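You operate a simulated robot arm through the tools that you are given. There is no shell and no other tool.

The job below is to be done with a simulated robot arm. You get a single attempt, and the scene is never put back.

Task
Change the roll to car soap and label the orange bottle.
Fine: old roll onto the free peg, one whole label, roller arm back at the end; the others stay unlabelled. Where these are worked on the way, their far stop is far enough and under half their travel is too little: roller arm.

Only the result counts: the job must be done as asked and must still hold three seconds after the hand-in. Knocking over, shifting, dropping, spilling or breaking anything else fails it.

Robot
A 7-joint arm with a fingered hand, fixed in place. Base frame: the origin is at the foot of the arm, x ahead of it, y to its left, z up; the work surface is at about z = 0.77. Readings come in m, degrees, newtons and seconds.
Its first joint turns from -166.0 to 166.0 degrees. Payload 4.7 kg.
The TCP is the grasp point between the finger pads, 0.036 m short of the fingertips. In the tool frame z runs along the fingers and y along their closing line. Largest opening 0.12 m; the body of the gripper starts 0.042 m behind the TCP. The gripper is a hand of 5 fingers: y runs from the thumb to the fingers, the wrist lies at [-0.018, -0.122, -0.21] in the tool frame.
Orientation is that of the tool frame in the base frame, as a unit quaternion [w, x, y, z]. With the fingers straight down and the wrist toward the robot, the tool's x, y and z point along [0, 1, 0], [1, 0, 0] and [0, 0, -1] of the base frame.

Tools
- The arm moves only by the tool jog_arm. Its argument "deltas" is a list of rows, each an object of numbers (a shift or turn left out is 0): "dx", "dy", "dz": the shift along the base's x, y, z in m; "ax", "ay", "az": the turn, a rotation vector about the base's x, y, z in degrees. In form: [{"dx": .., "dy": .., "dz": .., "ax": .., "ay": .., "az": ..}, ...]. A call has 1 to 20 rows; each row shifts and turns the commanded pose from where the row before left it. A row lasts 0.2 s, in which the tool goes at most 0.05 m and 8.6 degrees; a call with a longer step from one row to the next is refused whole. Where a pose cannot be reached the arm comes as near as it can. A force on the tool above 40 N (or 10 N above the force at the start of the call, whichever is more), or a blocked arm, ends the call early, and 0.2 s more pass. In this call time passes only in rows, and 0.2 s behind the last. The reply holds the time, the measured pose of the TCP, the force on the tool along the base axes, the opening and the grip force, in the units named above and with some noise, with the torque about the TCP (base axes, N m) and any sound that the robot's microphone picked up, and new pictures: "pictures" is both (left out), scene, wrist or none.
- Cameras (640 x 400 px; columns grow to the right, rows downward): "scene" is fixed at [0.4015, 0.6509, 1.529]; the picture's right is [-0.67, 0.74, 0.00], its down [0.69, 0.63, -0.36] and it looks along [-0.27, -0.24, -0.93] (base axes); focal length 353 px, centre (320, 200). "wrist" rides on the gripper at [0.073, -0.091, -0.143] in the tool frame; the picture's right is [-0.80, 0.28, -0.53], its down [-0.53, -0.73, 0.42] and it looks along [-0.27, 0.62, 0.74] (tool axes); focal length 234 px, centre (320, 200). There is no depth. A picture from a camera that has moved, and an enlarged one, comes with that camera's place and axes in the base frame and with its lens.
- move_fingers(index, middle, ring, little, thumb_bend, thumb_turn): sets how far each is bent, from 0 (flat) to 1 (curled in); at 0.3 the hand is open as for a grip, at 0.7 the pads meet at the TCP. One left out holds its place. A second passes; each finger stops where it meets its share of the squeeze, and holds until it gets a number again. It is the only way to open and close the hand. It gives what a move gives, with no picture; readings hold the bend of each and the force on index, middle, ring, little, thumb and palm. thumb_turn goes from beside the hand (0) to across from the fingers (1), as for a grip.
- zoom(camera, box): a new picture of the part [left, top, right, bottom] of that camera's present view, enlarged. The clock stands still meanwhile.
- sign_off(): hands the job in; it is judged then, once.

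Nothing tells you positions but the pictures and the camera data. Unless the task says otherwise, let go and move clear before handing in.

The tools are called after "Call:" as a command line: name --argument value ..., lists and objects as JSON in quotes. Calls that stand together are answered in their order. jog_arm: Moves the arm, as the interface text tells. Its arguments: {"type":"object","properties":{"deltas":{"type":"array"},"pictures":{"type":"string","enum":["both","scene","wrist","none"]}},"required":["deltas"]} The other tools are called the same way: move_fingers (index, middle, ring, little, thumb_bend, thumb_turn) moves the fingers one by one; zoom (camera, box) takes an enlarged picture of a part of a camera's view; sign_off () hands the job in.

At the start:

```text
time: 0.0
tcp_pos: [0.3209, 0.5134, 1.1732]
tcp_rot: [-0.001, 0.707, 0.707, 0.0]
wrist_force: [-0.7, 0.3, -0.2]
torque: [0.02, 0.0, -0.02]
opening: 0.1196
grasp_force: 0.0
shape: jaw
bend: [0.3, 0.3, 0.3, 0.3, 0.3, 0.98]
finger forces: [0.0, 0.0, 0.1, 0.0, 0.0, 0.1]
```

scene: 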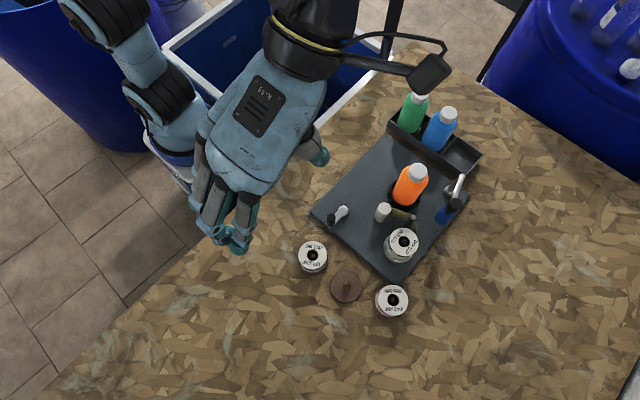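
wrist: 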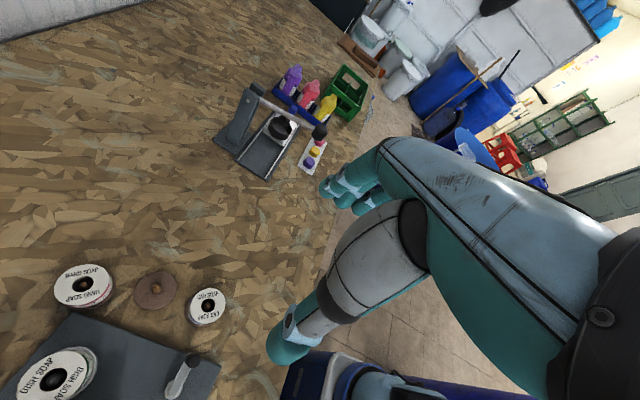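

I see a labelling machine (dark plate) with a mounted roll, two spare rolls, a free brown peg, and orange, green and blue bottles. I'll zoom in first to read the rolls and understand the mechanism.

Call:
zoom --camera "scene" --box '[290, 160, 490, 330]'

Call:
zoom --camera "scene" --box '[370, 70, 500, 220]'

Call:
zoom --camera "wrist" --box '[0, 240, 260, 400]'

```text
2.35 times, centred on (390, 245) of scene
camera zoom: at [0.4015, 0.6509, 1.529], right [-0.67, 0.74, 0.0], down [0.69, 0.63, -0.36], along [-0.27, -0.24, -0.93], focal length 831 px, centre (155, 94)
```

zoom: 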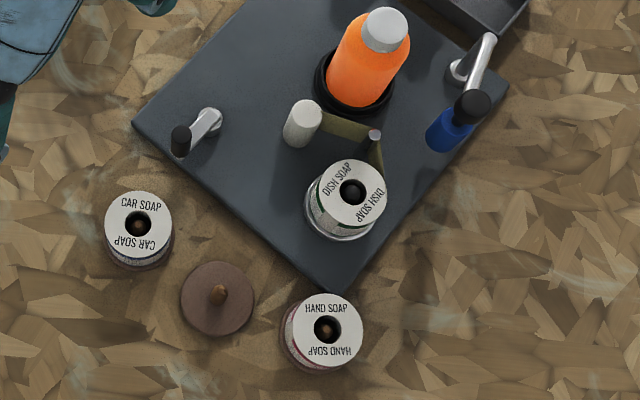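

```text
2.67 times, centred on (435, 145) of scene
camera zoom: at [0.4015, 0.6509, 1.529], right [-0.67, 0.74, 0.0], down [0.69, 0.63, -0.36], along [-0.27, -0.24, -0.93], focal length 942 px, centre (13, 347)
```

zoom: 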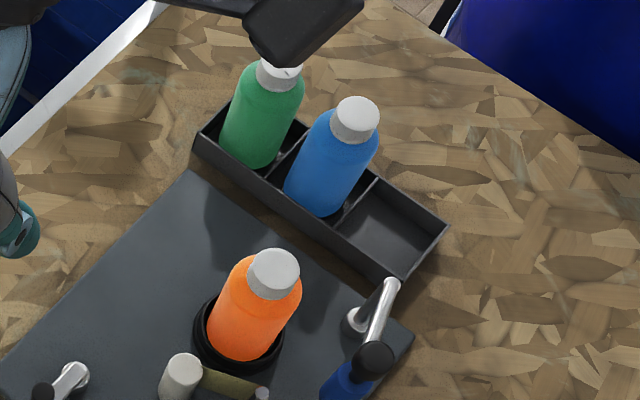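

```text
2.46 times, centred on (130, 320) of wrist
camera zoom: at [0.229, 0.5873, 1.3159], right [0.28, -0.8, 0.53], down [-0.73, -0.53, -0.42], along [0.62, -0.27, -0.74], focal length 576 px, centre (788, -95)
```

zoom: 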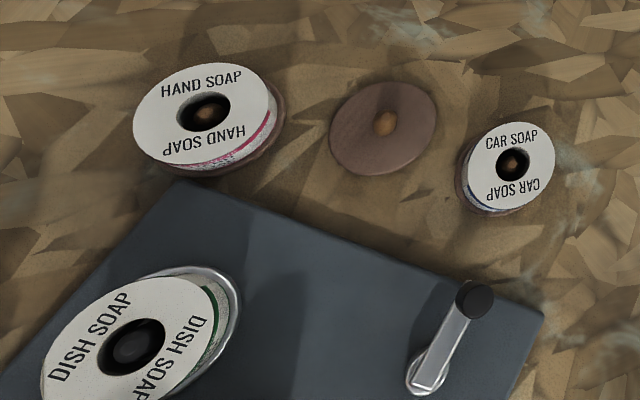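

The car soap roll is the one nearest the robot (about 0.29, 0.54), with the free peg at about (0.29, 0.63). The dish soap roll is mounted at about (0.16, 0.66). I'll swing the hand round to get a closer wrist view of the machine.

Call:
jog_arm --deltas '[{"dx": -0.029, "dy": -0.0103, "dz": -0.004, "az": 8.2}, {"dx": -0.029, "dy": -0.0103, "dz": -0.004, "az": 8.2}, {"dx": -0.029, "dy": -0.0103, "dz": -0.004, "az": 8.2}, {"dx": -0.029, "dy": -0.0103, "dz": -0.004, "az": 8.2}, {"dx": -0.029, "dy": -0.0103, "dz": -0.004, "az": 8.2}, {"dx": -0.029, "dy": -0.0103, "dz": -0.004, "az": 8.2}, {"dx": -0.029, "dy": -0.0103, "dz": -0.004, "az": 8.2}, {"dx": -0.029, "dy": -0.0103, "dz": -0.004, "az": 8.2}, {"dx": -0.029, "dy": -0.0103, "dz": -0.004, "az": 8.2}, {"dx": -0.029, "dy": -0.0103, "dz": -0.004, "az": 8.2}, {"dx": -0.029, "dy": -0.0103, "dz": -0.004, "az": 8.0}]'

```text
time: 2.4
tcp_pos: [0.0005, 0.4008, 1.128]
tcp_rot: [0.0, -0.001, 1.0, -0.001]
wrist_force: [-0.1, 0.3, 0.5]
torque: [0.04, 0.01, -0.01]
opening: 0.1195
grasp_force: 0.1
shape: jaw
bend: [0.3, 0.3, 0.3, 0.3, 0.3, 0.98]
finger forces: [0.1, 0.0, 0.0, 0.0, 0.1, 0.0]
camera wrist: at [-0.0713, 0.3102, 1.2717], right [0.8, 0.28, 0.53], down [0.53, -0.73, -0.42], along [0.27, 0.62, -0.74], focal length 234 px, centre (320, 200)
```

scene: 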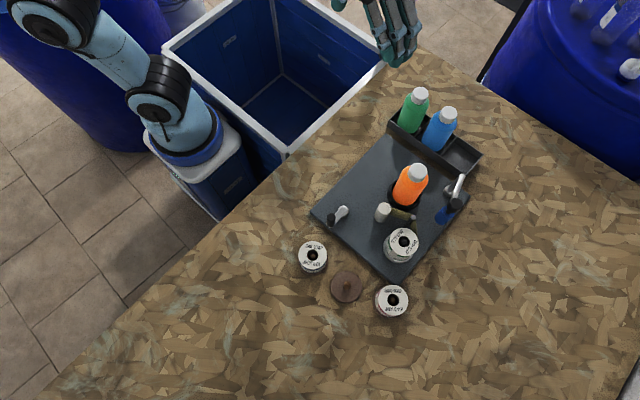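
wrist: 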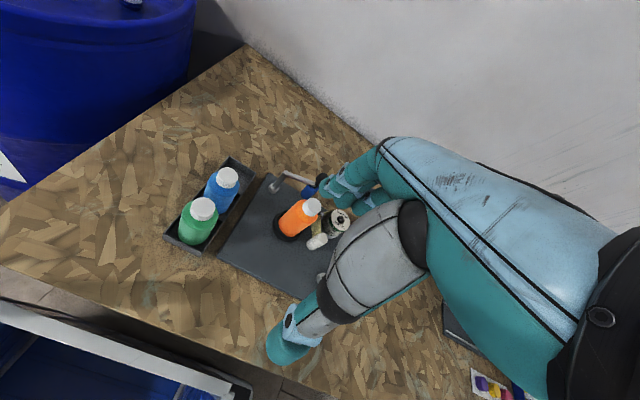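

Both cameras now see the machine. I'll zoom both for its details.

Call:
zoom --camera "wrist" --box '[160, 140, 360, 300]'

Call:
zoom --camera "scene" --box '[370, 150, 490, 270]'

Call:
zoom --camera "scene" --box '[295, 180, 395, 270]'

```text
2.50 times, centred on (260, 220) of wrist
camera zoom: at [-0.0713, 0.3102, 1.2717], right [0.8, 0.28, 0.53], down [0.53, -0.73, -0.42], along [0.27, 0.62, -0.74], focal length 585 px, centre (470, 150)
```

zoom: 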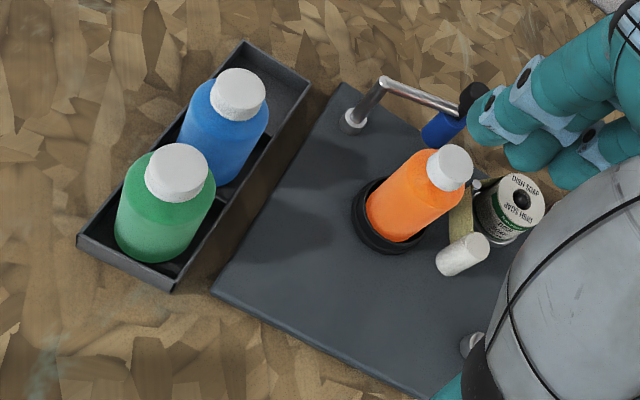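

```text
3.33 times, centred on (430, 210) of scene
camera zoom: at [0.4015, 0.6509, 1.529], right [-0.67, 0.74, 0.0], down [0.69, 0.63, -0.36], along [-0.27, -0.24, -0.93], focal length 1177 px, centre (-47, 167)
```

zoom: 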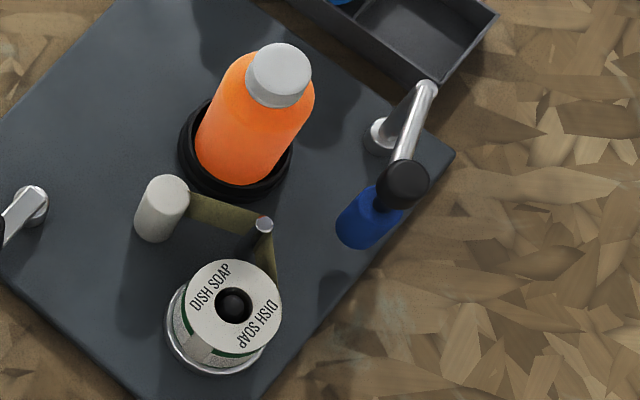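

```text
4.44 times, centred on (345, 225) of scene
camera zoom: at [0.4015, 0.6509, 1.529], right [-0.67, 0.74, 0.0], down [0.69, 0.63, -0.36], along [-0.27, -0.24, -0.93], focal length 1569 px, centre (209, 89)
```

zoom: 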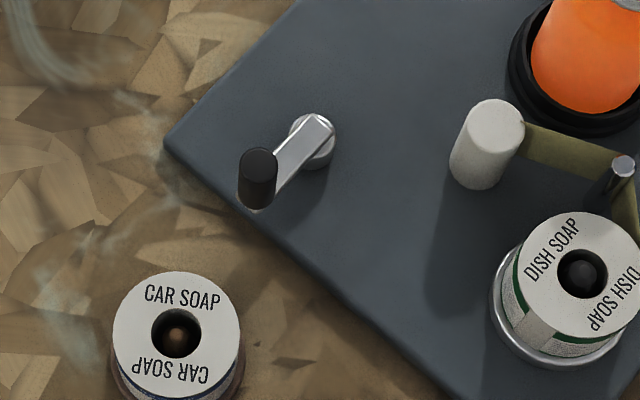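

Rough positions: the dish roll sits on its spindle at (0.155, 0.656), top at z≈0.84. The free peg is at (0.289, 0.624) and the car roll at (0.295, 0.537), top at z≈0.82. I'll zoom tightly on each so the pegs are located precisely.

Call:
zoom --camera "scene" --box '[372, 222, 436, 262]'

Call:
zoom --camera "scene" --box '[314, 268, 378, 308]'

Call:
zoom --camera "scene" --box '[280, 238, 344, 278]'

Call:
zoom --camera "scene" --box '[380, 150, 476, 230]'

```text
10.00 times, centred on (404, 242) of scene
camera zoom: at [0.4015, 0.6509, 1.529], right [-0.67, 0.74, 0.0], down [0.69, 0.63, -0.36], along [-0.27, -0.24, -0.93], focal length 3530 px, centre (-520, -220)
```

zoom: 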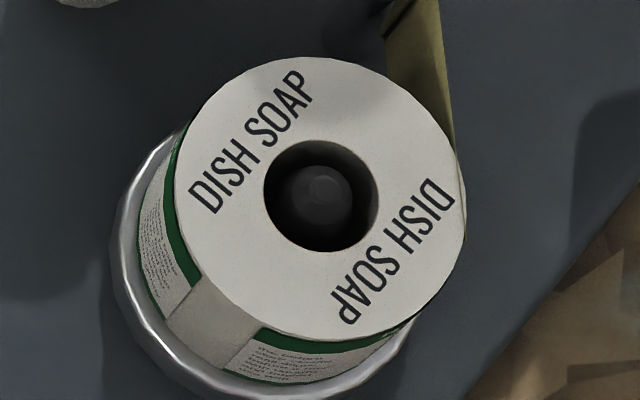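

```text
10.00 times, centred on (346, 288) of scene
camera zoom: at [0.4015, 0.6509, 1.529], right [-0.67, 0.74, 0.0], down [0.69, 0.63, -0.36], along [-0.27, -0.24, -0.93], focal length 3530 px, centre (60, -680)
```

zoom: 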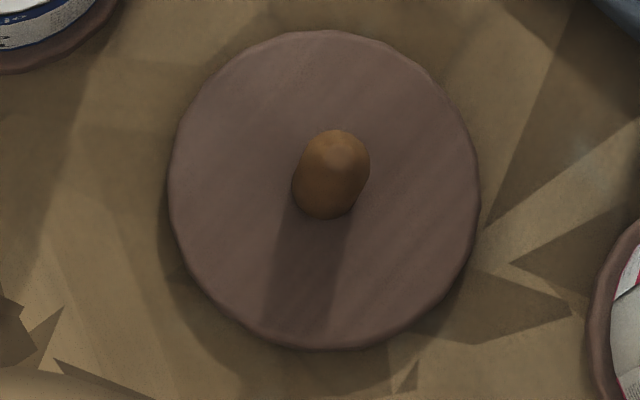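

```text
10.00 times, centred on (312, 258) of scene
camera zoom: at [0.4015, 0.6509, 1.529], right [-0.67, 0.74, 0.0], down [0.69, 0.63, -0.36], along [-0.27, -0.24, -0.93], focal length 3530 px, centre (400, -380)
```

zoom: 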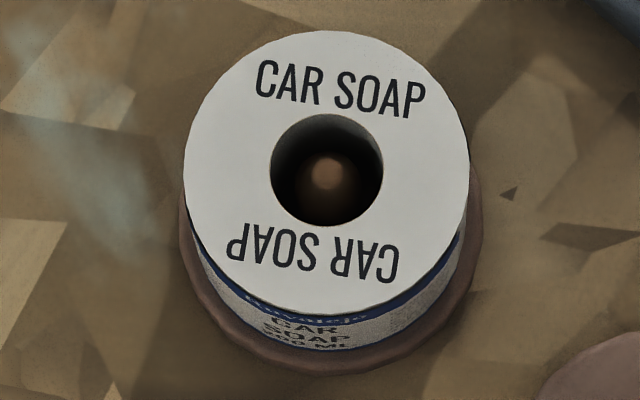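

```text
5.00 times, centred on (428, 190) of scene
camera zoom: at [0.4015, 0.6509, 1.529], right [-0.67, 0.74, 0.0], down [0.69, 0.63, -0.36], along [-0.27, -0.24, -0.93], focal length 1765 px, centre (-220, 250)
```

zoom: 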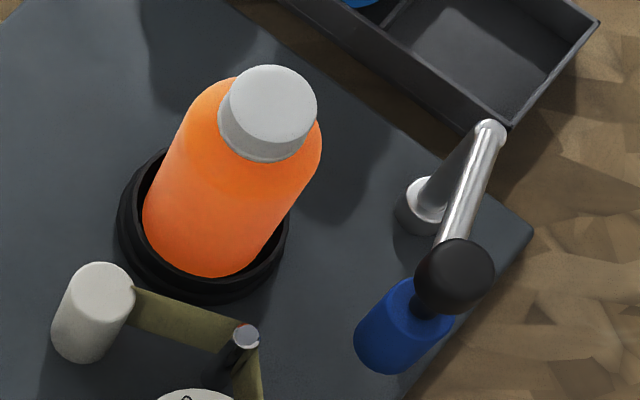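

The holes (about 22 mm) leave roughly 4 mm of play all round the pegs (about 14 mm). I'll hover the open hand high over the dish roll, turned so the thumb and fingers avoid the guide post and the peel roller.

Call:
jog_arm --deltas '[{"dx": 0.0156, "dy": 0.0255, "dz": -0.0128, "az": 2}, {"dx": 0.0156, "dy": 0.0255, "dz": -0.0128, "az": 2}, {"dx": 0.0156, "dy": 0.0255, "dz": -0.0128, "az": 2}, {"dx": 0.0156, "dy": 0.0255, "dz": -0.0128, "az": 2}, {"dx": 0.0156, "dy": 0.0255, "dz": -0.0128, "az": 2}, {"dx": 0.0156, "dy": 0.0255, "dz": -0.0128, "az": 2}, {"dx": 0.0156, "dy": 0.0255, "dz": -0.0128, "az": 2}, {"dx": 0.0156, "dy": 0.0255, "dz": -0.0128, "az": 2}, {"dx": 0.0156, "dy": 0.0255, "dz": -0.0128, "az": 2}, {"dx": 0.0156, "dy": 0.0255, "dz": -0.0128, "az": 2}]'

```text
time: 4.6
tcp_pos: [0.1584, 0.6576, 1.0013]
tcp_rot: [0.001, -0.173, 0.985, 0.002]
wrist_force: [-0.3, 0.4, 1.1]
torque: [0.0, -0.02, 0.0]
opening: 0.1196
grasp_force: 0.0
shape: jaw
bend: [0.3, 0.3, 0.3, 0.3, 0.3, 0.98]
finger forces: [0.0, 0.1, 0.0, 0.0, 0.0, 0.0]
camera wrist: at [0.1206, 0.5476, 1.1447], right [0.66, 0.54, 0.53], down [0.75, -0.51, -0.42], along [0.04, 0.68, -0.74], focal length 234 px, centre (320, 200)
```

scene: 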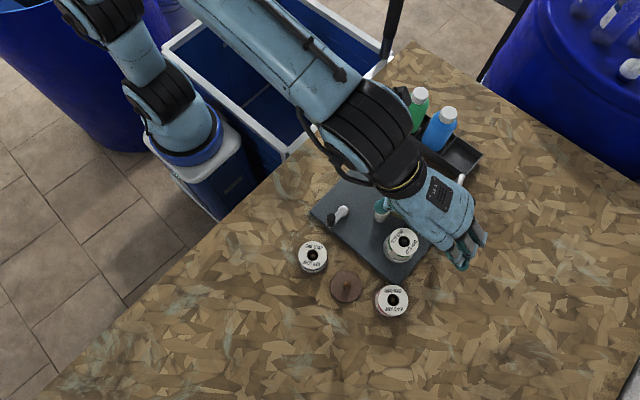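
wrist: 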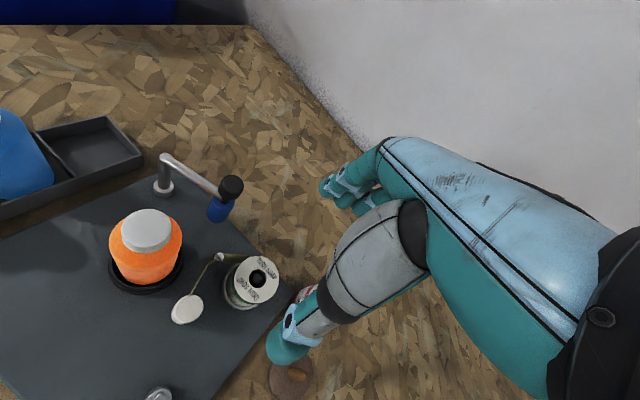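

The hand is hovering above the dish roll. I'll zoom in to check the finger and thumb geometry before going down.

Call:
zoom --camera "scene" --box '[350, 140, 510, 280]'

Call:
zoom --camera "wrist" --box '[160, 130, 460, 400]'

```text
2.86 times, centred on (430, 210) of scene
camera zoom: at [0.4015, 0.6509, 1.529], right [-0.67, 0.74, 0.0], down [0.69, 0.63, -0.36], along [-0.27, -0.24, -0.93], focal length 1009 px, centre (6, 171)
```

zoom: 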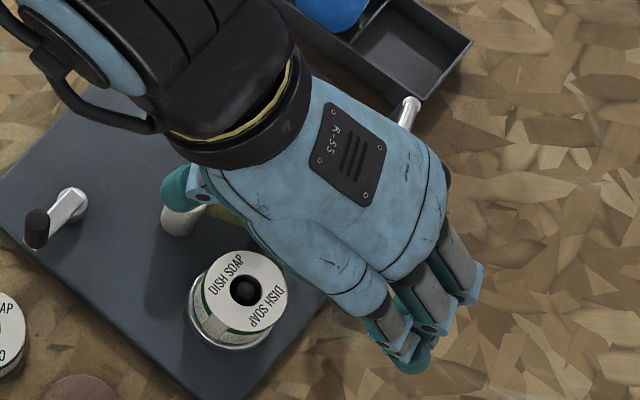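

```text
1.48 times, centred on (310, 265) of wrist
camera zoom: at [0.1206, 0.5476, 1.1447], right [0.66, 0.54, 0.53], down [0.75, -0.51, -0.42], along [0.04, 0.68, -0.74], focal length 347 px, centre (335, 104)
```

zoom: 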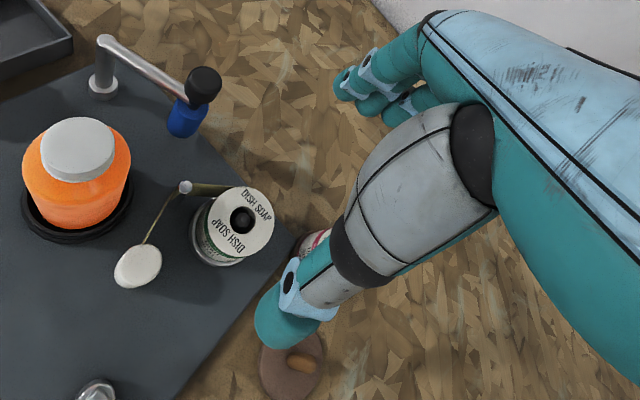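

The thumb and fingers straddle the roll with clearance on both sides. I'll go partway down and correct the centring.

Call:
jog_arm --deltas '[{"dx": -0.001, "dy": -0.0015, "dz": -0.02}, {"dx": -0.001, "dy": 0, "dz": -0.02}, {"dz": -0.02}, {"dz": -0.02}, {"dz": -0.02}, {}]'

```text
time: 6.0
tcp_pos: [0.1549, 0.6535, 0.9008]
tcp_rot: [0.0, -0.174, 0.985, 0.0]
wrist_force: [-0.7, -0.4, -0.1]
torque: [-0.04, 0.01, 0.0]
opening: 0.1197
grasp_force: 0.0
shape: jaw
bend: [0.3, 0.3, 0.3, 0.3, 0.3, 0.98]
finger forces: [0.0, 0.0, 0.0, 0.0, 0.1, 0.0]
camera wrist: at [0.1184, 0.5444, 1.0438], right [0.66, 0.54, 0.53], down [0.75, -0.51, -0.42], along [0.04, 0.67, -0.74], focal length 234 px, centre (320, 200)
```

scene: 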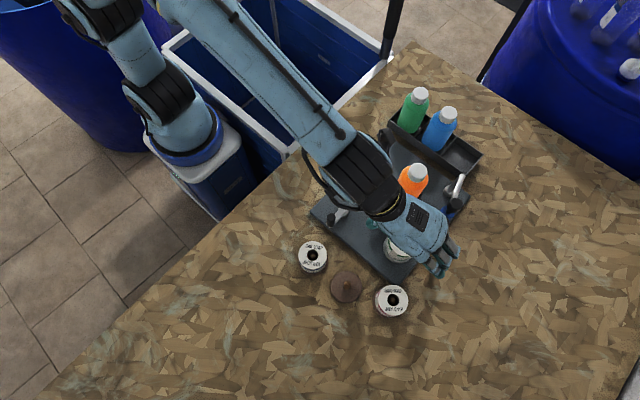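
wrist: 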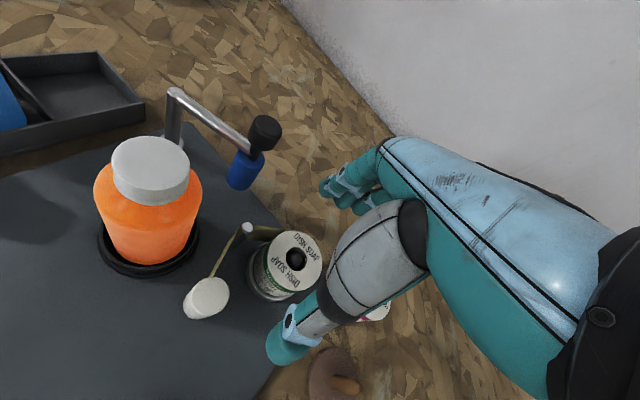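

The wrist view confirms the roll axis at (0.155, 0.656). I'll lower until the fingertips sit just above the spindle flange, with the TCP at about roll-top height.

Call:
jog_arm --deltas '[{"dy": 0.001, "dz": -0.015}, {"dy": 0.001, "dz": -0.015}, {"dz": -0.015}, {"dz": -0.013}, {}]'

Call:
zoom --camera "scene" --box '[350, 180, 478, 260]'

Call:
zoom --camera "wrist" --box '[200, 130, 456, 400]'

```text
time: 7.2
tcp_pos: [0.1552, 0.6555, 0.844]
tcp_rot: [0.0, -0.174, 0.985, 0.0]
wrist_force: [1.4, -0.6, 0.1]
torque: [0.02, 0.0, -0.02]
opening: 0.1198
grasp_force: 0.0
shape: jaw
bend: [0.3, 0.3, 0.3, 0.3, 0.3, 0.98]
finger forces: [0.0, 0.0, 0.0, 0.0, 0.0, 0.0]
camera wrist: at [0.1176, 0.5458, 0.9869], right [0.66, 0.54, 0.53], down [0.75, -0.51, -0.42], along [0.04, 0.67, -0.74], focal length 234 px, centre (320, 200)
```

scene: 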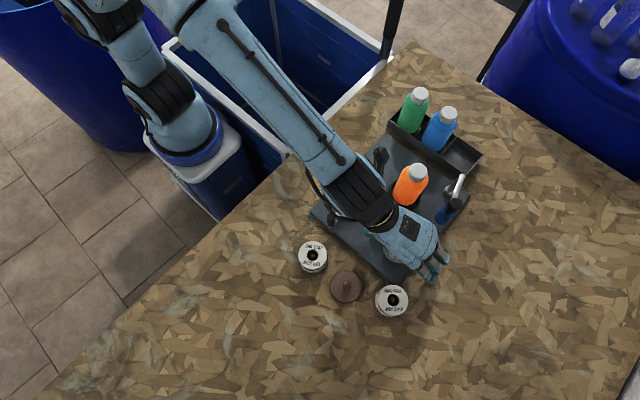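
wrist: 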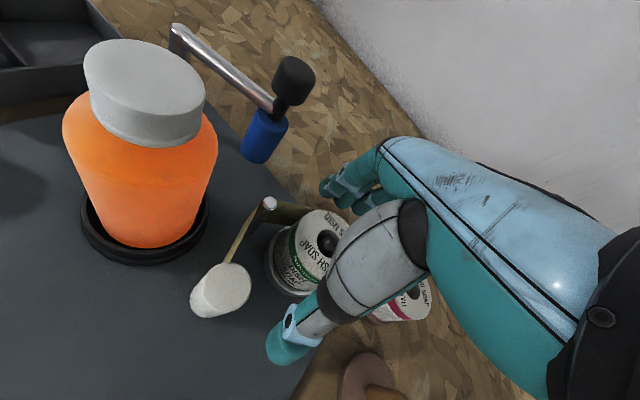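

```text
5.00 times, centred on (414, 220) of scene
camera zoom: at [0.4015, 0.6509, 1.529], right [-0.67, 0.74, 0.0], down [0.69, 0.63, -0.36], along [-0.27, -0.24, -0.93], focal length 1765 px, centre (-150, 100)
```

zoom: 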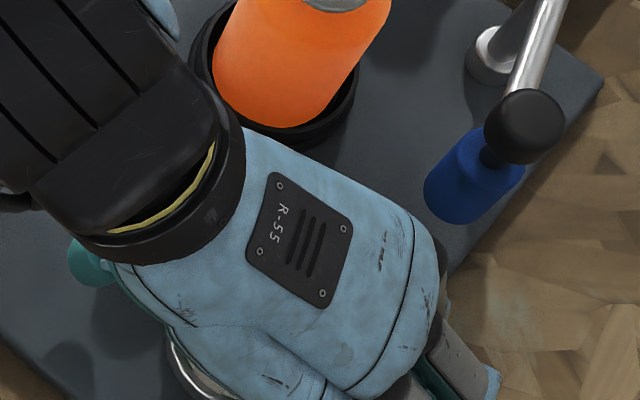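

```text
1.48 times, centred on (328, 265) of wrist
camera zoom: at [0.1176, 0.5458, 0.9869], right [0.66, 0.54, 0.53], down [0.75, -0.51, -0.42], along [0.04, 0.67, -0.74], focal length 347 px, centre (308, 104)
```

zoom: 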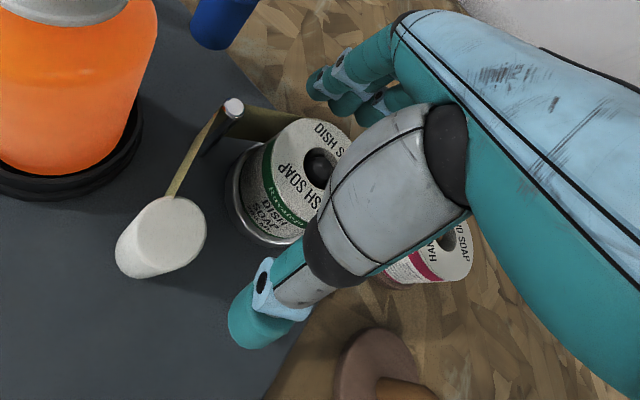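

The hand is centred around the roll. I'll drop 2 mm and begin closing evenly.

Call:
jog_arm --deltas '[{"dz": -0.0025}, {}]' --pictures "none"

Call:
move_fingers --index 0.46 --middle 0.46 --ring 0.46 --little 0.46 --thumb_bend 0.46

Call:
zoom --camera "wrist" --box '[200, 130, 456, 400]'

```text
time: 7.8
tcp_pos: [0.1538, 0.6559, 0.8415]
tcp_rot: [0.0, -0.174, 0.985, 0.0]
wrist_force: [-0.7, -0.1, -0.2]
torque: [-0.01, -0.01, 0.02]
opening: 0.1198
grasp_force: 0.0
shape: jaw
bend: [0.3, 0.3, 0.3, 0.3, 0.3, 0.98]
finger forces: [0.1, 0.0, 0.0, 0.0, 0.0, 0.0]
```

```text
time: 8.8
tcp_pos: [0.1537, 0.6558, 0.8413]
tcp_rot: [0.001, -0.173, 0.985, 0.0]
wrist_force: [-0.7, 1.1, -0.2]
torque: [0.01, 0.01, -0.02]
opening: 0.0761
grasp_force: 0.1
shape: fingers
bend: [0.46, 0.46, 0.46, 0.46, 0.46, 0.98]
finger forces: [0.0, 0.0, 0.0, 0.0, 0.0, 0.1]
```

```text
1.48 times, centred on (328, 265) of wrist
camera zoom: at [0.1176, 0.5456, 0.9842], right [0.66, 0.54, 0.53], down [0.75, -0.51, -0.42], along [0.04, 0.67, -0.74], focal length 347 px, centre (308, 104)
```

zoom: 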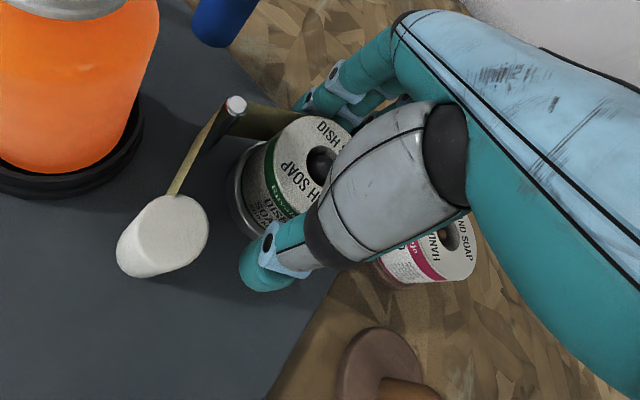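

The fingers are about to touch, and the nearest outer finger looks close to the web. I'll check which finger that is by opening the little finger.

Call:
move_fingers --little 0.25

Call:
zoom --camera "wrist" --box '[230, 130, 390, 290]'

```text
time: 9.8
tcp_pos: [0.1542, 0.655, 0.8412]
tcp_rot: [0.0, -0.173, 0.985, 0.0]
wrist_force: [0.1, -0.4, 0.0]
torque: [-0.03, 0.01, 0.0]
opening: 0.0759
grasp_force: 0.0
shape: fingers
bend: [0.46, 0.46, 0.46, 0.25, 0.46, 0.98]
finger forces: [0.0, 0.1, 0.0, 0.0, 0.0, 0.0]
```

```text
2.50 times, centred on (310, 210) of wrist
camera zoom: at [0.1176, 0.5456, 0.9842], right [0.66, 0.54, 0.53], down [0.75, -0.51, -0.42], along [0.04, 0.67, -0.74], focal length 585 px, centre (345, 175)
```

zoom: 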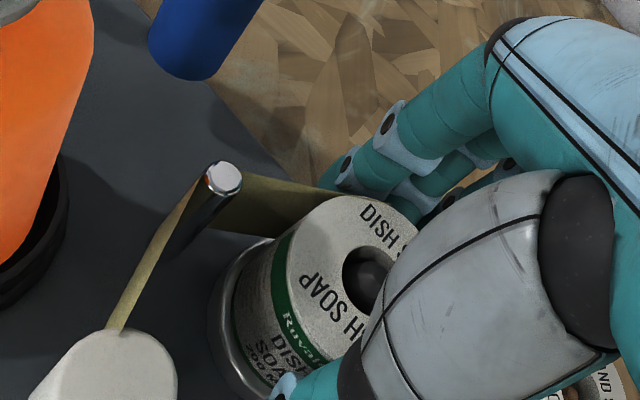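

The near finger by the web is the index. I'll keep index and little out of the way and grip with middle, ring and thumb.

Call:
move_fingers --index 0.3 --little 0.3

Call:
move_fingers --middle 0.52 --ring 0.52 --thumb_bend 0.52

Call:
zoom --camera "wrist" --box '[200, 130, 456, 400]'

```text
time: 10.8
tcp_pos: [0.1548, 0.6562, 0.8413]
tcp_rot: [0.0, -0.174, 0.985, 0.0]
wrist_force: [-0.3, 0.2, 0.0]
torque: [0.0, -0.03, 0.0]
opening: 0.0993
grasp_force: 0.1
shape: fingers
bend: [0.3, 0.46, 0.46, 0.3, 0.46, 0.98]
finger forces: [0.0, 0.0, 0.0, 0.0, 0.0, 0.0]
```

```text
time: 11.8
tcp_pos: [0.1539, 0.6559, 0.8419]
tcp_rot: [0.0, -0.174, 0.985, 0.0]
wrist_force: [-0.4, 0.1, -0.3]
torque: [0.02, 0.0, 0.0]
opening: 0.0906
grasp_force: 0.3
shape: fingers
bend: [0.3, 0.52, 0.52, 0.3, 0.52, 0.98]
finger forces: [0.1, 0.0, 0.1, 0.0, 0.3, 0.0]
```

```text
1.48 times, centred on (328, 265) of wrist
camera zoom: at [0.1176, 0.5456, 0.9842], right [0.66, 0.54, 0.53], down [0.75, -0.51, -0.42], along [0.04, 0.67, -0.74], focal length 347 px, centre (308, 104)
```

zoom: 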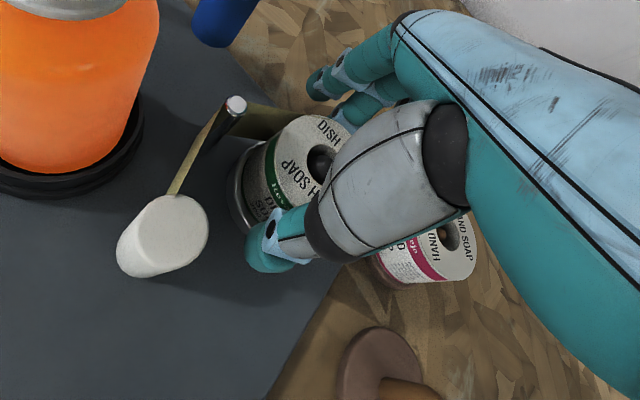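

The thumb is just touching. I'll close further until there's a firm grip.

Call:
move_fingers --middle 0.57 --ring 0.57 --thumb_bend 0.57

```text
time: 12.8
tcp_pos: [0.1548, 0.6556, 0.84]
tcp_rot: [0.0, -0.173, 0.985, 0.001]
wrist_force: [-0.1, -0.1, -0.1]
torque: [0.0, 0.01, 0.03]
opening: 0.0876
grasp_force: 2.6
shape: fingers
bend: [0.3, 0.54, 0.56, 0.3, 0.54, 0.97]
finger forces: [0.1, 2.4, 0.0, 0.1, 2.2, 0.1]
```

Call:
move_fingers --middle 0.65 --ring 0.7 --thumb_bend 0.65

Call:
zoom --camera "wrist" --box '[200, 130, 456, 400]'

Call:
zoom --camera "scene" --box '[350, 200, 478, 280]'

```text
time: 13.8
tcp_pos: [0.1553, 0.6548, 0.8423]
tcp_rot: [0.0, -0.173, 0.985, 0.0]
wrist_force: [0.5, -0.9, 1.8]
torque: [0.07, -0.01, 0.04]
opening: 0.0848
grasp_force: 8.0
shape: fingers
bend: [0.3, 0.56, 0.7, 0.3, 0.58, 0.96]
finger forces: [0.1, 7.8, 0.4, 0.0, 8.0, 0.1]
```

```text
1.48 times, centred on (328, 265) of wrist
camera zoom: at [0.1176, 0.5455, 0.9844], right [0.66, 0.54, 0.53], down [0.75, -0.51, -0.42], along [0.04, 0.67, -0.74], focal length 347 px, centre (308, 104)
```

zoom: 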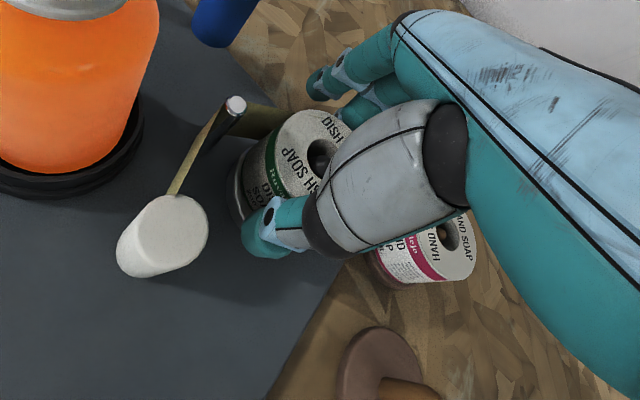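

```text
5.00 times, centred on (414, 240) of scene
camera zoom: at [0.4015, 0.6509, 1.529], right [-0.67, 0.74, 0.0], down [0.69, 0.63, -0.36], along [-0.27, -0.24, -0.93], focal length 1765 px, centre (-150, 0)
```

zoom: 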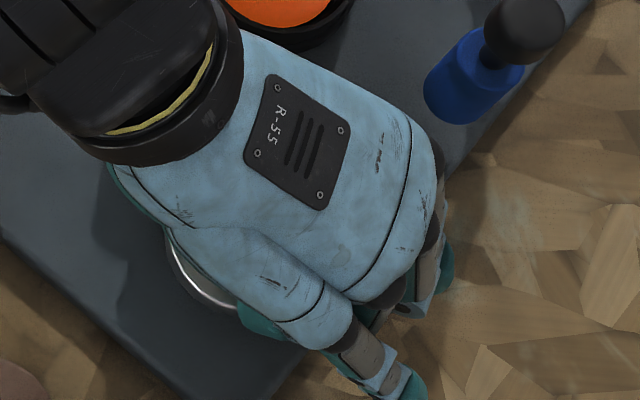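

Thumb and middle hold at 8 N with ring alongside. I'll look closely at whether the roll is still upright before lifting.

Call:
zoom --camera "wrist" --box '[250, 180, 378, 260]'

```text
5.00 times, centred on (314, 220) of wrist
camera zoom: at [0.1176, 0.5455, 0.9844], right [0.66, 0.54, 0.53], down [0.75, -0.51, -0.42], along [0.04, 0.67, -0.74], focal length 1171 px, centre (350, 100)
```

zoom: 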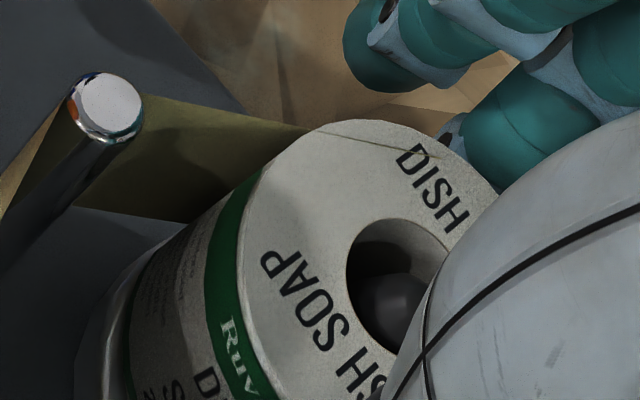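

The web is only drawn (the roll passes through it), so the index finger can safely help. The ring alone has pushed the roll sideways, so I'll re-grip symmetrically with index, middle, ring and thumb.

Call:
move_fingers --index 0.48 --middle 0.48 --ring 0.48 --thumb_bend 0.5

Call:
move_fingers --index 0.62 --middle 0.6 --ring 0.62 --thumb_bend 0.6

Call:
zoom --camera "wrist" --box '[250, 180, 378, 260]'

```text
time: 14.8
tcp_pos: [0.155, 0.6554, 0.8412]
tcp_rot: [-0.001, -0.173, 0.985, 0.0]
wrist_force: [0.2, 0.1, 0.5]
torque: [0.02, 0.01, 0.0]
opening: 0.066
grasp_force: 0.0
shape: fingers
bend: [0.48, 0.48, 0.48, 0.3, 0.5, 0.97]
finger forces: [0.0, 0.0, 0.0, 0.0, 0.0, 0.0]
```

```text
time: 15.8
tcp_pos: [0.1548, 0.655, 0.8399]
tcp_rot: [0.0, -0.174, 0.985, 0.0]
wrist_force: [0.2, 0.0, -0.3]
torque: [0.07, 0.0, -0.01]
opening: 0.0541
grasp_force: 9.1
shape: fingers
bend: [0.54, 0.57, 0.62, 0.3, 0.54, 0.97]
finger forces: [6.9, 2.9, 0.0, 0.0, 9.2, 0.0]
```

```text
5.00 times, centred on (314, 220) of wrist
camera zoom: at [0.1175, 0.5456, 0.9842], right [0.66, 0.54, 0.53], down [0.75, -0.51, -0.42], along [0.04, 0.67, -0.74], focal length 1171 px, centre (350, 100)
```

zoom: 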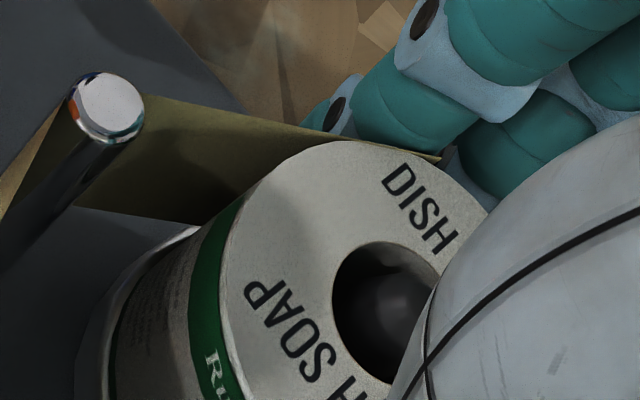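

Index, middle and thumb make a good three-point grip. I'll back the ring off and firm up the other three.

Call:
move_fingers --index 0.64 --middle 0.67 --ring 0.45 --thumb_bend 0.65

Call:
zoom --camera "wrist" --box '[250, 180, 378, 260]'

```text
time: 16.8
tcp_pos: [0.1559, 0.655, 0.8416]
tcp_rot: [0.0, -0.173, 0.985, 0.001]
wrist_force: [0.4, 0.3, 2.1]
torque: [0.14, -0.04, 0.0]
opening: 0.0535
grasp_force: 14.3
shape: fingers
bend: [0.54, 0.6, 0.45, 0.3, 0.55, 0.96]
finger forces: [7.6, 7.5, 0.1, 0.1, 14.0, 0.0]
```

```text
5.00 times, centred on (314, 220) of wrist
camera zoom: at [0.1175, 0.5456, 0.9844], right [0.66, 0.54, 0.53], down [0.75, -0.51, -0.42], along [0.04, 0.67, -0.74], focal length 1171 px, centre (350, 100)
```

zoom: 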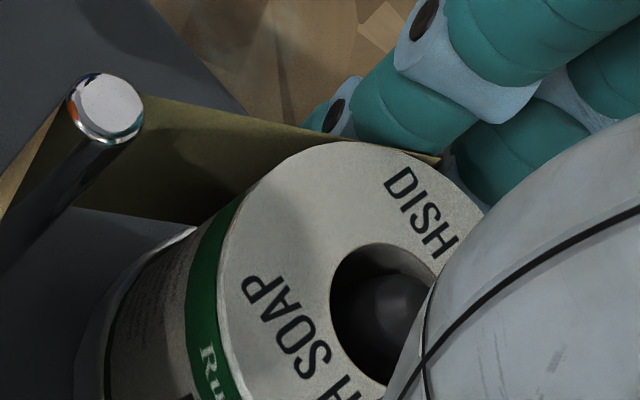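

Balanced grip (7.6 and 7.5 against 14 N). Now I'll lift slowly and check.

Call:
jog_arm --deltas '[{"dz": 0.008}, {"dz": 0.008}, {"dz": 0.008}, {}]'

Call:
zoom --camera "wrist" --box '[200, 130, 456, 400]'

```text
time: 17.8
tcp_pos: [0.1543, 0.6552, 0.8637]
tcp_rot: [-0.001, -0.173, 0.985, 0.001]
wrist_force: [0.9, -0.3, -0.8]
torque: [0.0, -0.01, 0.03]
opening: 0.0535
grasp_force: 13.9
shape: fingers
bend: [0.54, 0.6, 0.45, 0.3, 0.55, 0.96]
finger forces: [7.2, 6.6, 0.1, 0.0, 13.9, 0.0]
camera wrist: at [0.1171, 0.5461, 1.0076], right [0.66, 0.54, 0.52], down [0.75, -0.51, -0.42], along [0.04, 0.67, -0.74], focal length 234 px, centre (320, 200)
```

scene: 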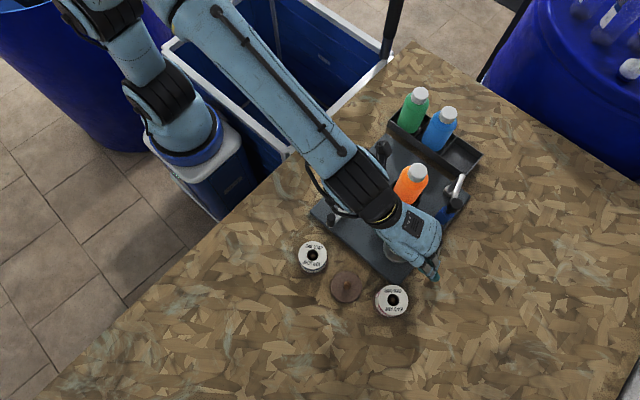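
wrist: 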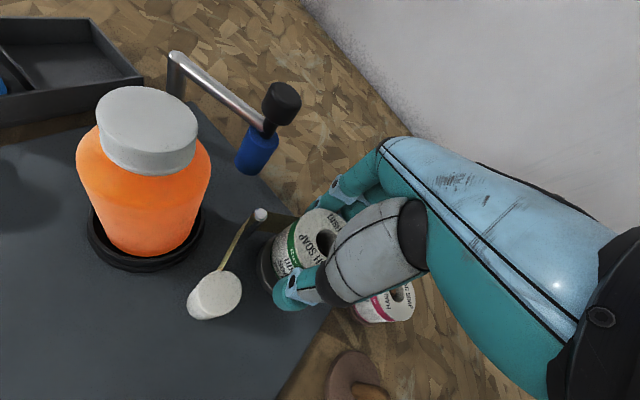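

```text
1.48 times, centred on (328, 265) of wrist
camera zoom: at [0.1171, 0.5461, 1.0076], right [0.66, 0.54, 0.52], down [0.75, -0.51, -0.42], along [0.04, 0.67, -0.74], focal length 347 px, centre (308, 104)
```

zoom: 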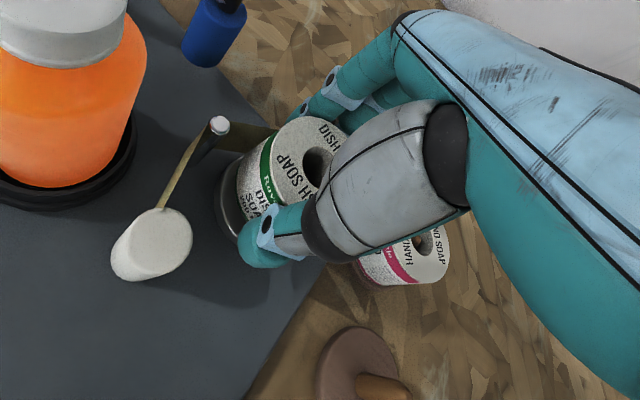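

The roll comes up cleanly with the hand. I'll continue straight up well clear of the spindle, then turn the closing line to suit the peg row.

Call:
jog_arm --deltas '[{"dz": 0.015}, {"dz": 0.02}, {"dz": 0.02}, {"dz": 0.02}, {"dz": 0.015}, {}]'

Call:
zoom --camera "wrist" --box '[200, 130, 456, 400]'

```text
time: 19.2
tcp_pos: [0.1557, 0.6554, 0.9543]
tcp_rot: [0.0, -0.174, 0.985, 0.0]
wrist_force: [0.3, 0.5, -0.8]
torque: [0.03, 0.0, -0.01]
opening: 0.0534
grasp_force: 14.1
shape: fingers
bend: [0.54, 0.6, 0.45, 0.3, 0.55, 0.96]
finger forces: [7.2, 6.7, 0.0, 0.0, 13.7, 0.0]
camera wrist: at [0.118, 0.546, 1.0974], right [0.66, 0.54, 0.53], down [0.75, -0.51, -0.42], along [0.04, 0.67, -0.74], focal length 234 px, centre (320, 200)
```

scene: 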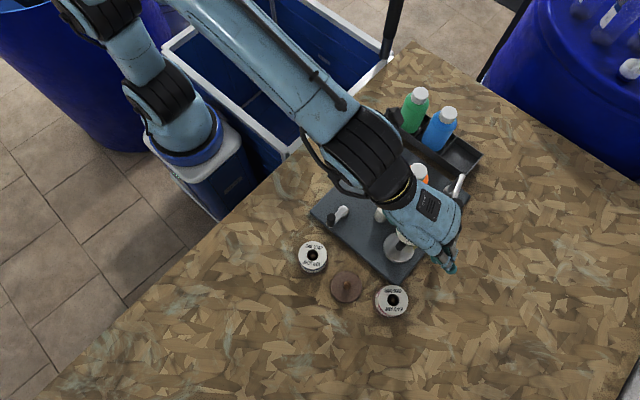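
wrist: 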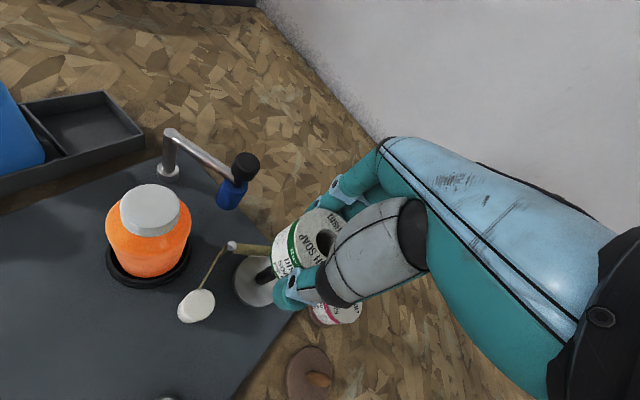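

```text
1.48 times, centred on (328, 265) of wrist
camera zoom: at [0.118, 0.546, 1.0974], right [0.66, 0.54, 0.53], down [0.75, -0.51, -0.42], along [0.04, 0.67, -0.74], focal length 347 px, centre (308, 104)
```

zoom: 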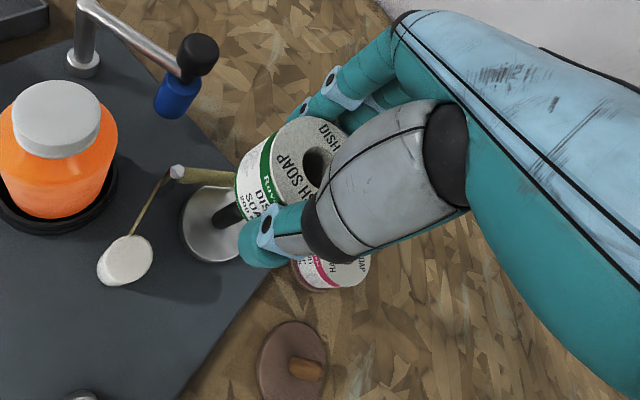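

The spindle is clear of the roll now. I'll take a precise look at the spindle for later and check the roll in the hand.

Call:
zoom --camera "scene" --box '[368, 225, 432, 265]'

Call:
zoom --camera "wrist" --box '[225, 180, 353, 300]'

```text
10.00 times, centred on (400, 245) of scene
camera zoom: at [0.4015, 0.6509, 1.529], right [-0.67, 0.74, 0.0], down [0.69, 0.63, -0.36], along [-0.27, -0.24, -0.93], focal length 3530 px, centre (-480, -250)
```

zoom: 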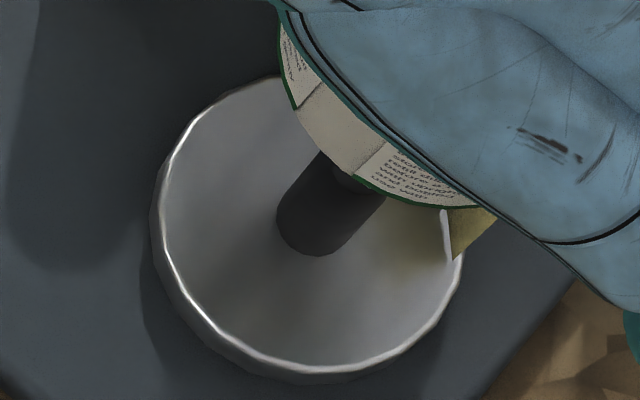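

```text
3.33 times, centred on (289, 240) of wrist
camera zoom: at [0.118, 0.546, 1.0974], right [0.66, 0.54, 0.53], down [0.75, -0.51, -0.42], along [0.04, 0.67, -0.74], focal length 781 px, centre (423, 67)
```

zoom: 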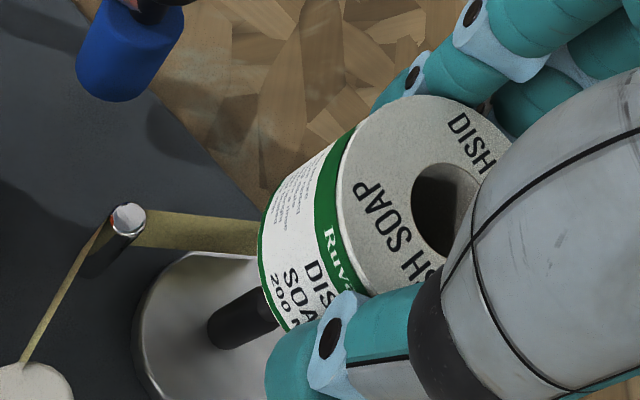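

The roll hangs upright. I'll now carry it to the free peg while turning the hand about −97°, so the thumb and fingers point between the neighbours.

Call:
jog_arm --deltas '[{"dx": 0.0098, "dy": -0.0023, "az": -6.93}, {"dx": 0.0098, "dy": -0.0023, "az": -6.93}, {"dx": 0.0098, "dy": -0.0023, "az": -6.93}, {"dx": 0.0098, "dy": -0.0023, "az": -6.93}, {"dx": 0.0098, "dy": -0.0023, "az": -6.93}, {"dx": 0.0098, "dy": -0.0023, "az": -6.93}, {"dx": 0.0098, "dy": -0.0023, "az": -6.93}, {"dx": 0.0098, "dy": -0.0023, "az": -6.93}, {"dx": 0.0098, "dy": -0.0023, "az": -6.93}, {"dx": 0.0098, "dy": -0.0023, "az": -6.93}, {"dx": 0.0098, "dy": -0.0023, "az": -6.93}, {"dx": 0.0098, "dy": -0.0023, "az": -6.93}, {"dx": 0.0098, "dy": -0.0023, "az": -6.93}, {"dx": 0.0098, "dy": -0.0023, "az": -6.93}, {}]'

Call:
zoom --camera "wrist" --box '[200, 130, 456, 400]'

```text
time: 22.4
tcp_pos: [0.2933, 0.6241, 0.9537]
tcp_rot: [0.0, 0.624, 0.782, 0.0]
wrist_force: [-0.6, -0.2, -0.4]
torque: [0.02, 0.03, -0.01]
opening: 0.0533
grasp_force: 13.2
shape: fingers
bend: [0.54, 0.6, 0.45, 0.3, 0.55, 0.96]
finger forces: [7.0, 6.5, 0.0, 0.0, 13.4, 0.0]
camera wrist: at [0.1883, 0.6753, 1.0975], right [0.45, -0.72, 0.53], down [-0.6, -0.68, -0.42], along [0.66, -0.12, -0.74], focal length 234 px, centre (320, 200)
```

scene: 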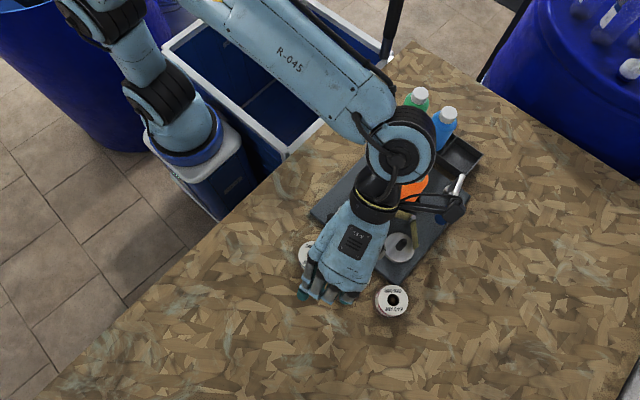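
wrist: 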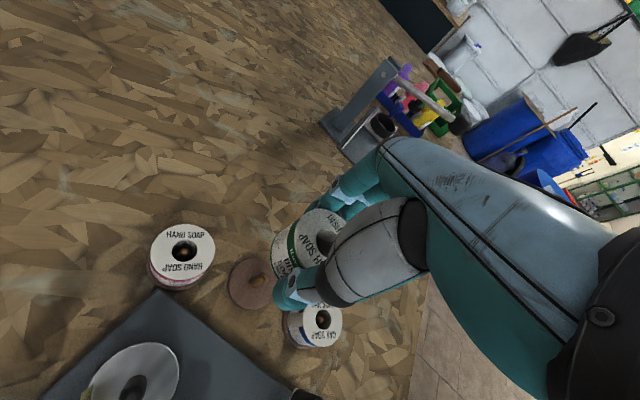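

```text
1.48 times, centred on (328, 265) of wrist
camera zoom: at [0.1883, 0.6753, 1.0975], right [0.45, -0.72, 0.53], down [-0.6, -0.68, -0.42], along [0.66, -0.12, -0.74], focal length 347 px, centre (308, 104)
```

zoom: 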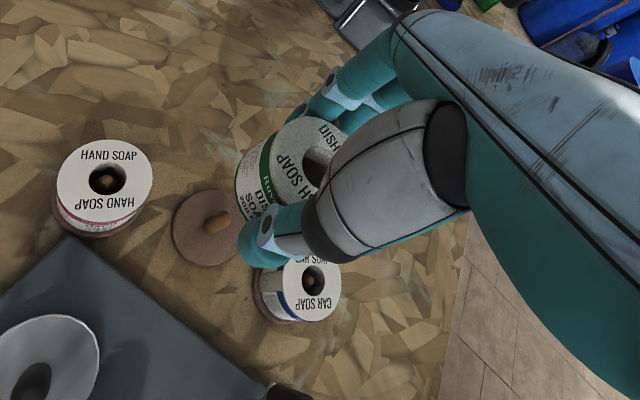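

The roll is above and beside the peg row. I'll zoom in to pin down the free peg and the roll in the hand from this camera.

Call:
zoom --camera "wrist" --box '[220, 240, 300, 320]'

Call:
zoom --camera "wrist" --box '[260, 190, 380, 300]'

Call:
zoom --camera "scene" --box '[280, 230, 408, 310]'

```text
5.00 times, centred on (260, 280) of wrist
camera zoom: at [0.1883, 0.6753, 1.0975], right [0.45, -0.72, 0.53], down [-0.6, -0.68, -0.42], along [0.66, -0.12, -0.74], focal length 1171 px, centre (620, -200)
```

zoom: 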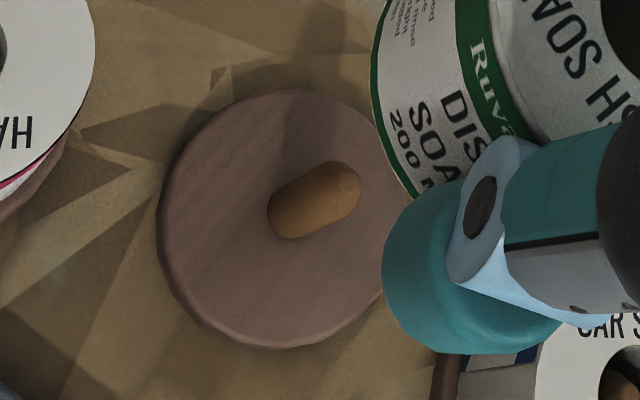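

```text
3.64 times, centred on (320, 245) of wrist
camera zoom: at [0.1883, 0.6753, 1.0975], right [0.45, -0.72, 0.53], down [-0.6, -0.68, -0.42], along [0.66, -0.12, -0.74], focal length 852 px, centre (320, 36)
```

zoom: 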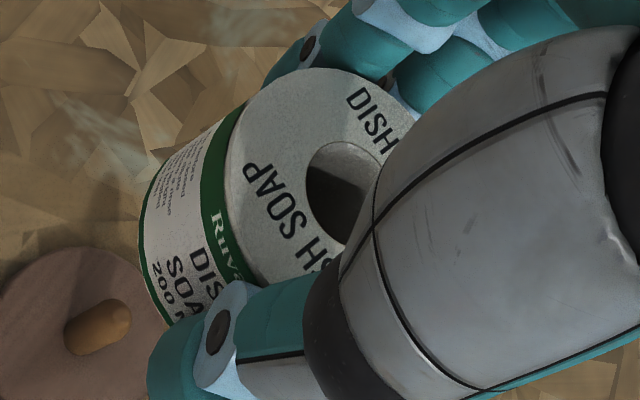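

```text
5.00 times, centred on (344, 270) of scene
camera zoom: at [0.4015, 0.6509, 1.529], right [-0.67, 0.74, 0.0], down [0.69, 0.63, -0.36], along [-0.27, -0.24, -0.93], focal length 1765 px, centre (200, -150)
```

zoom: 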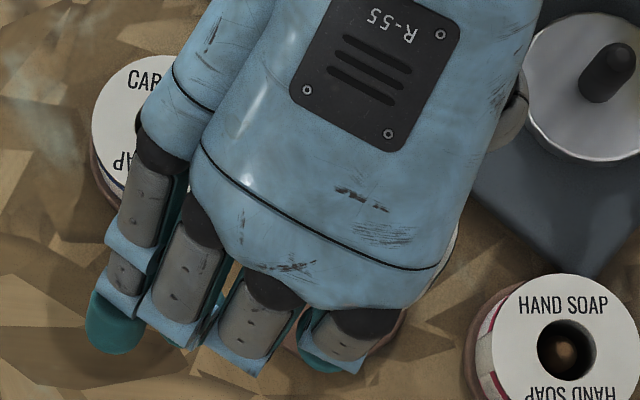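

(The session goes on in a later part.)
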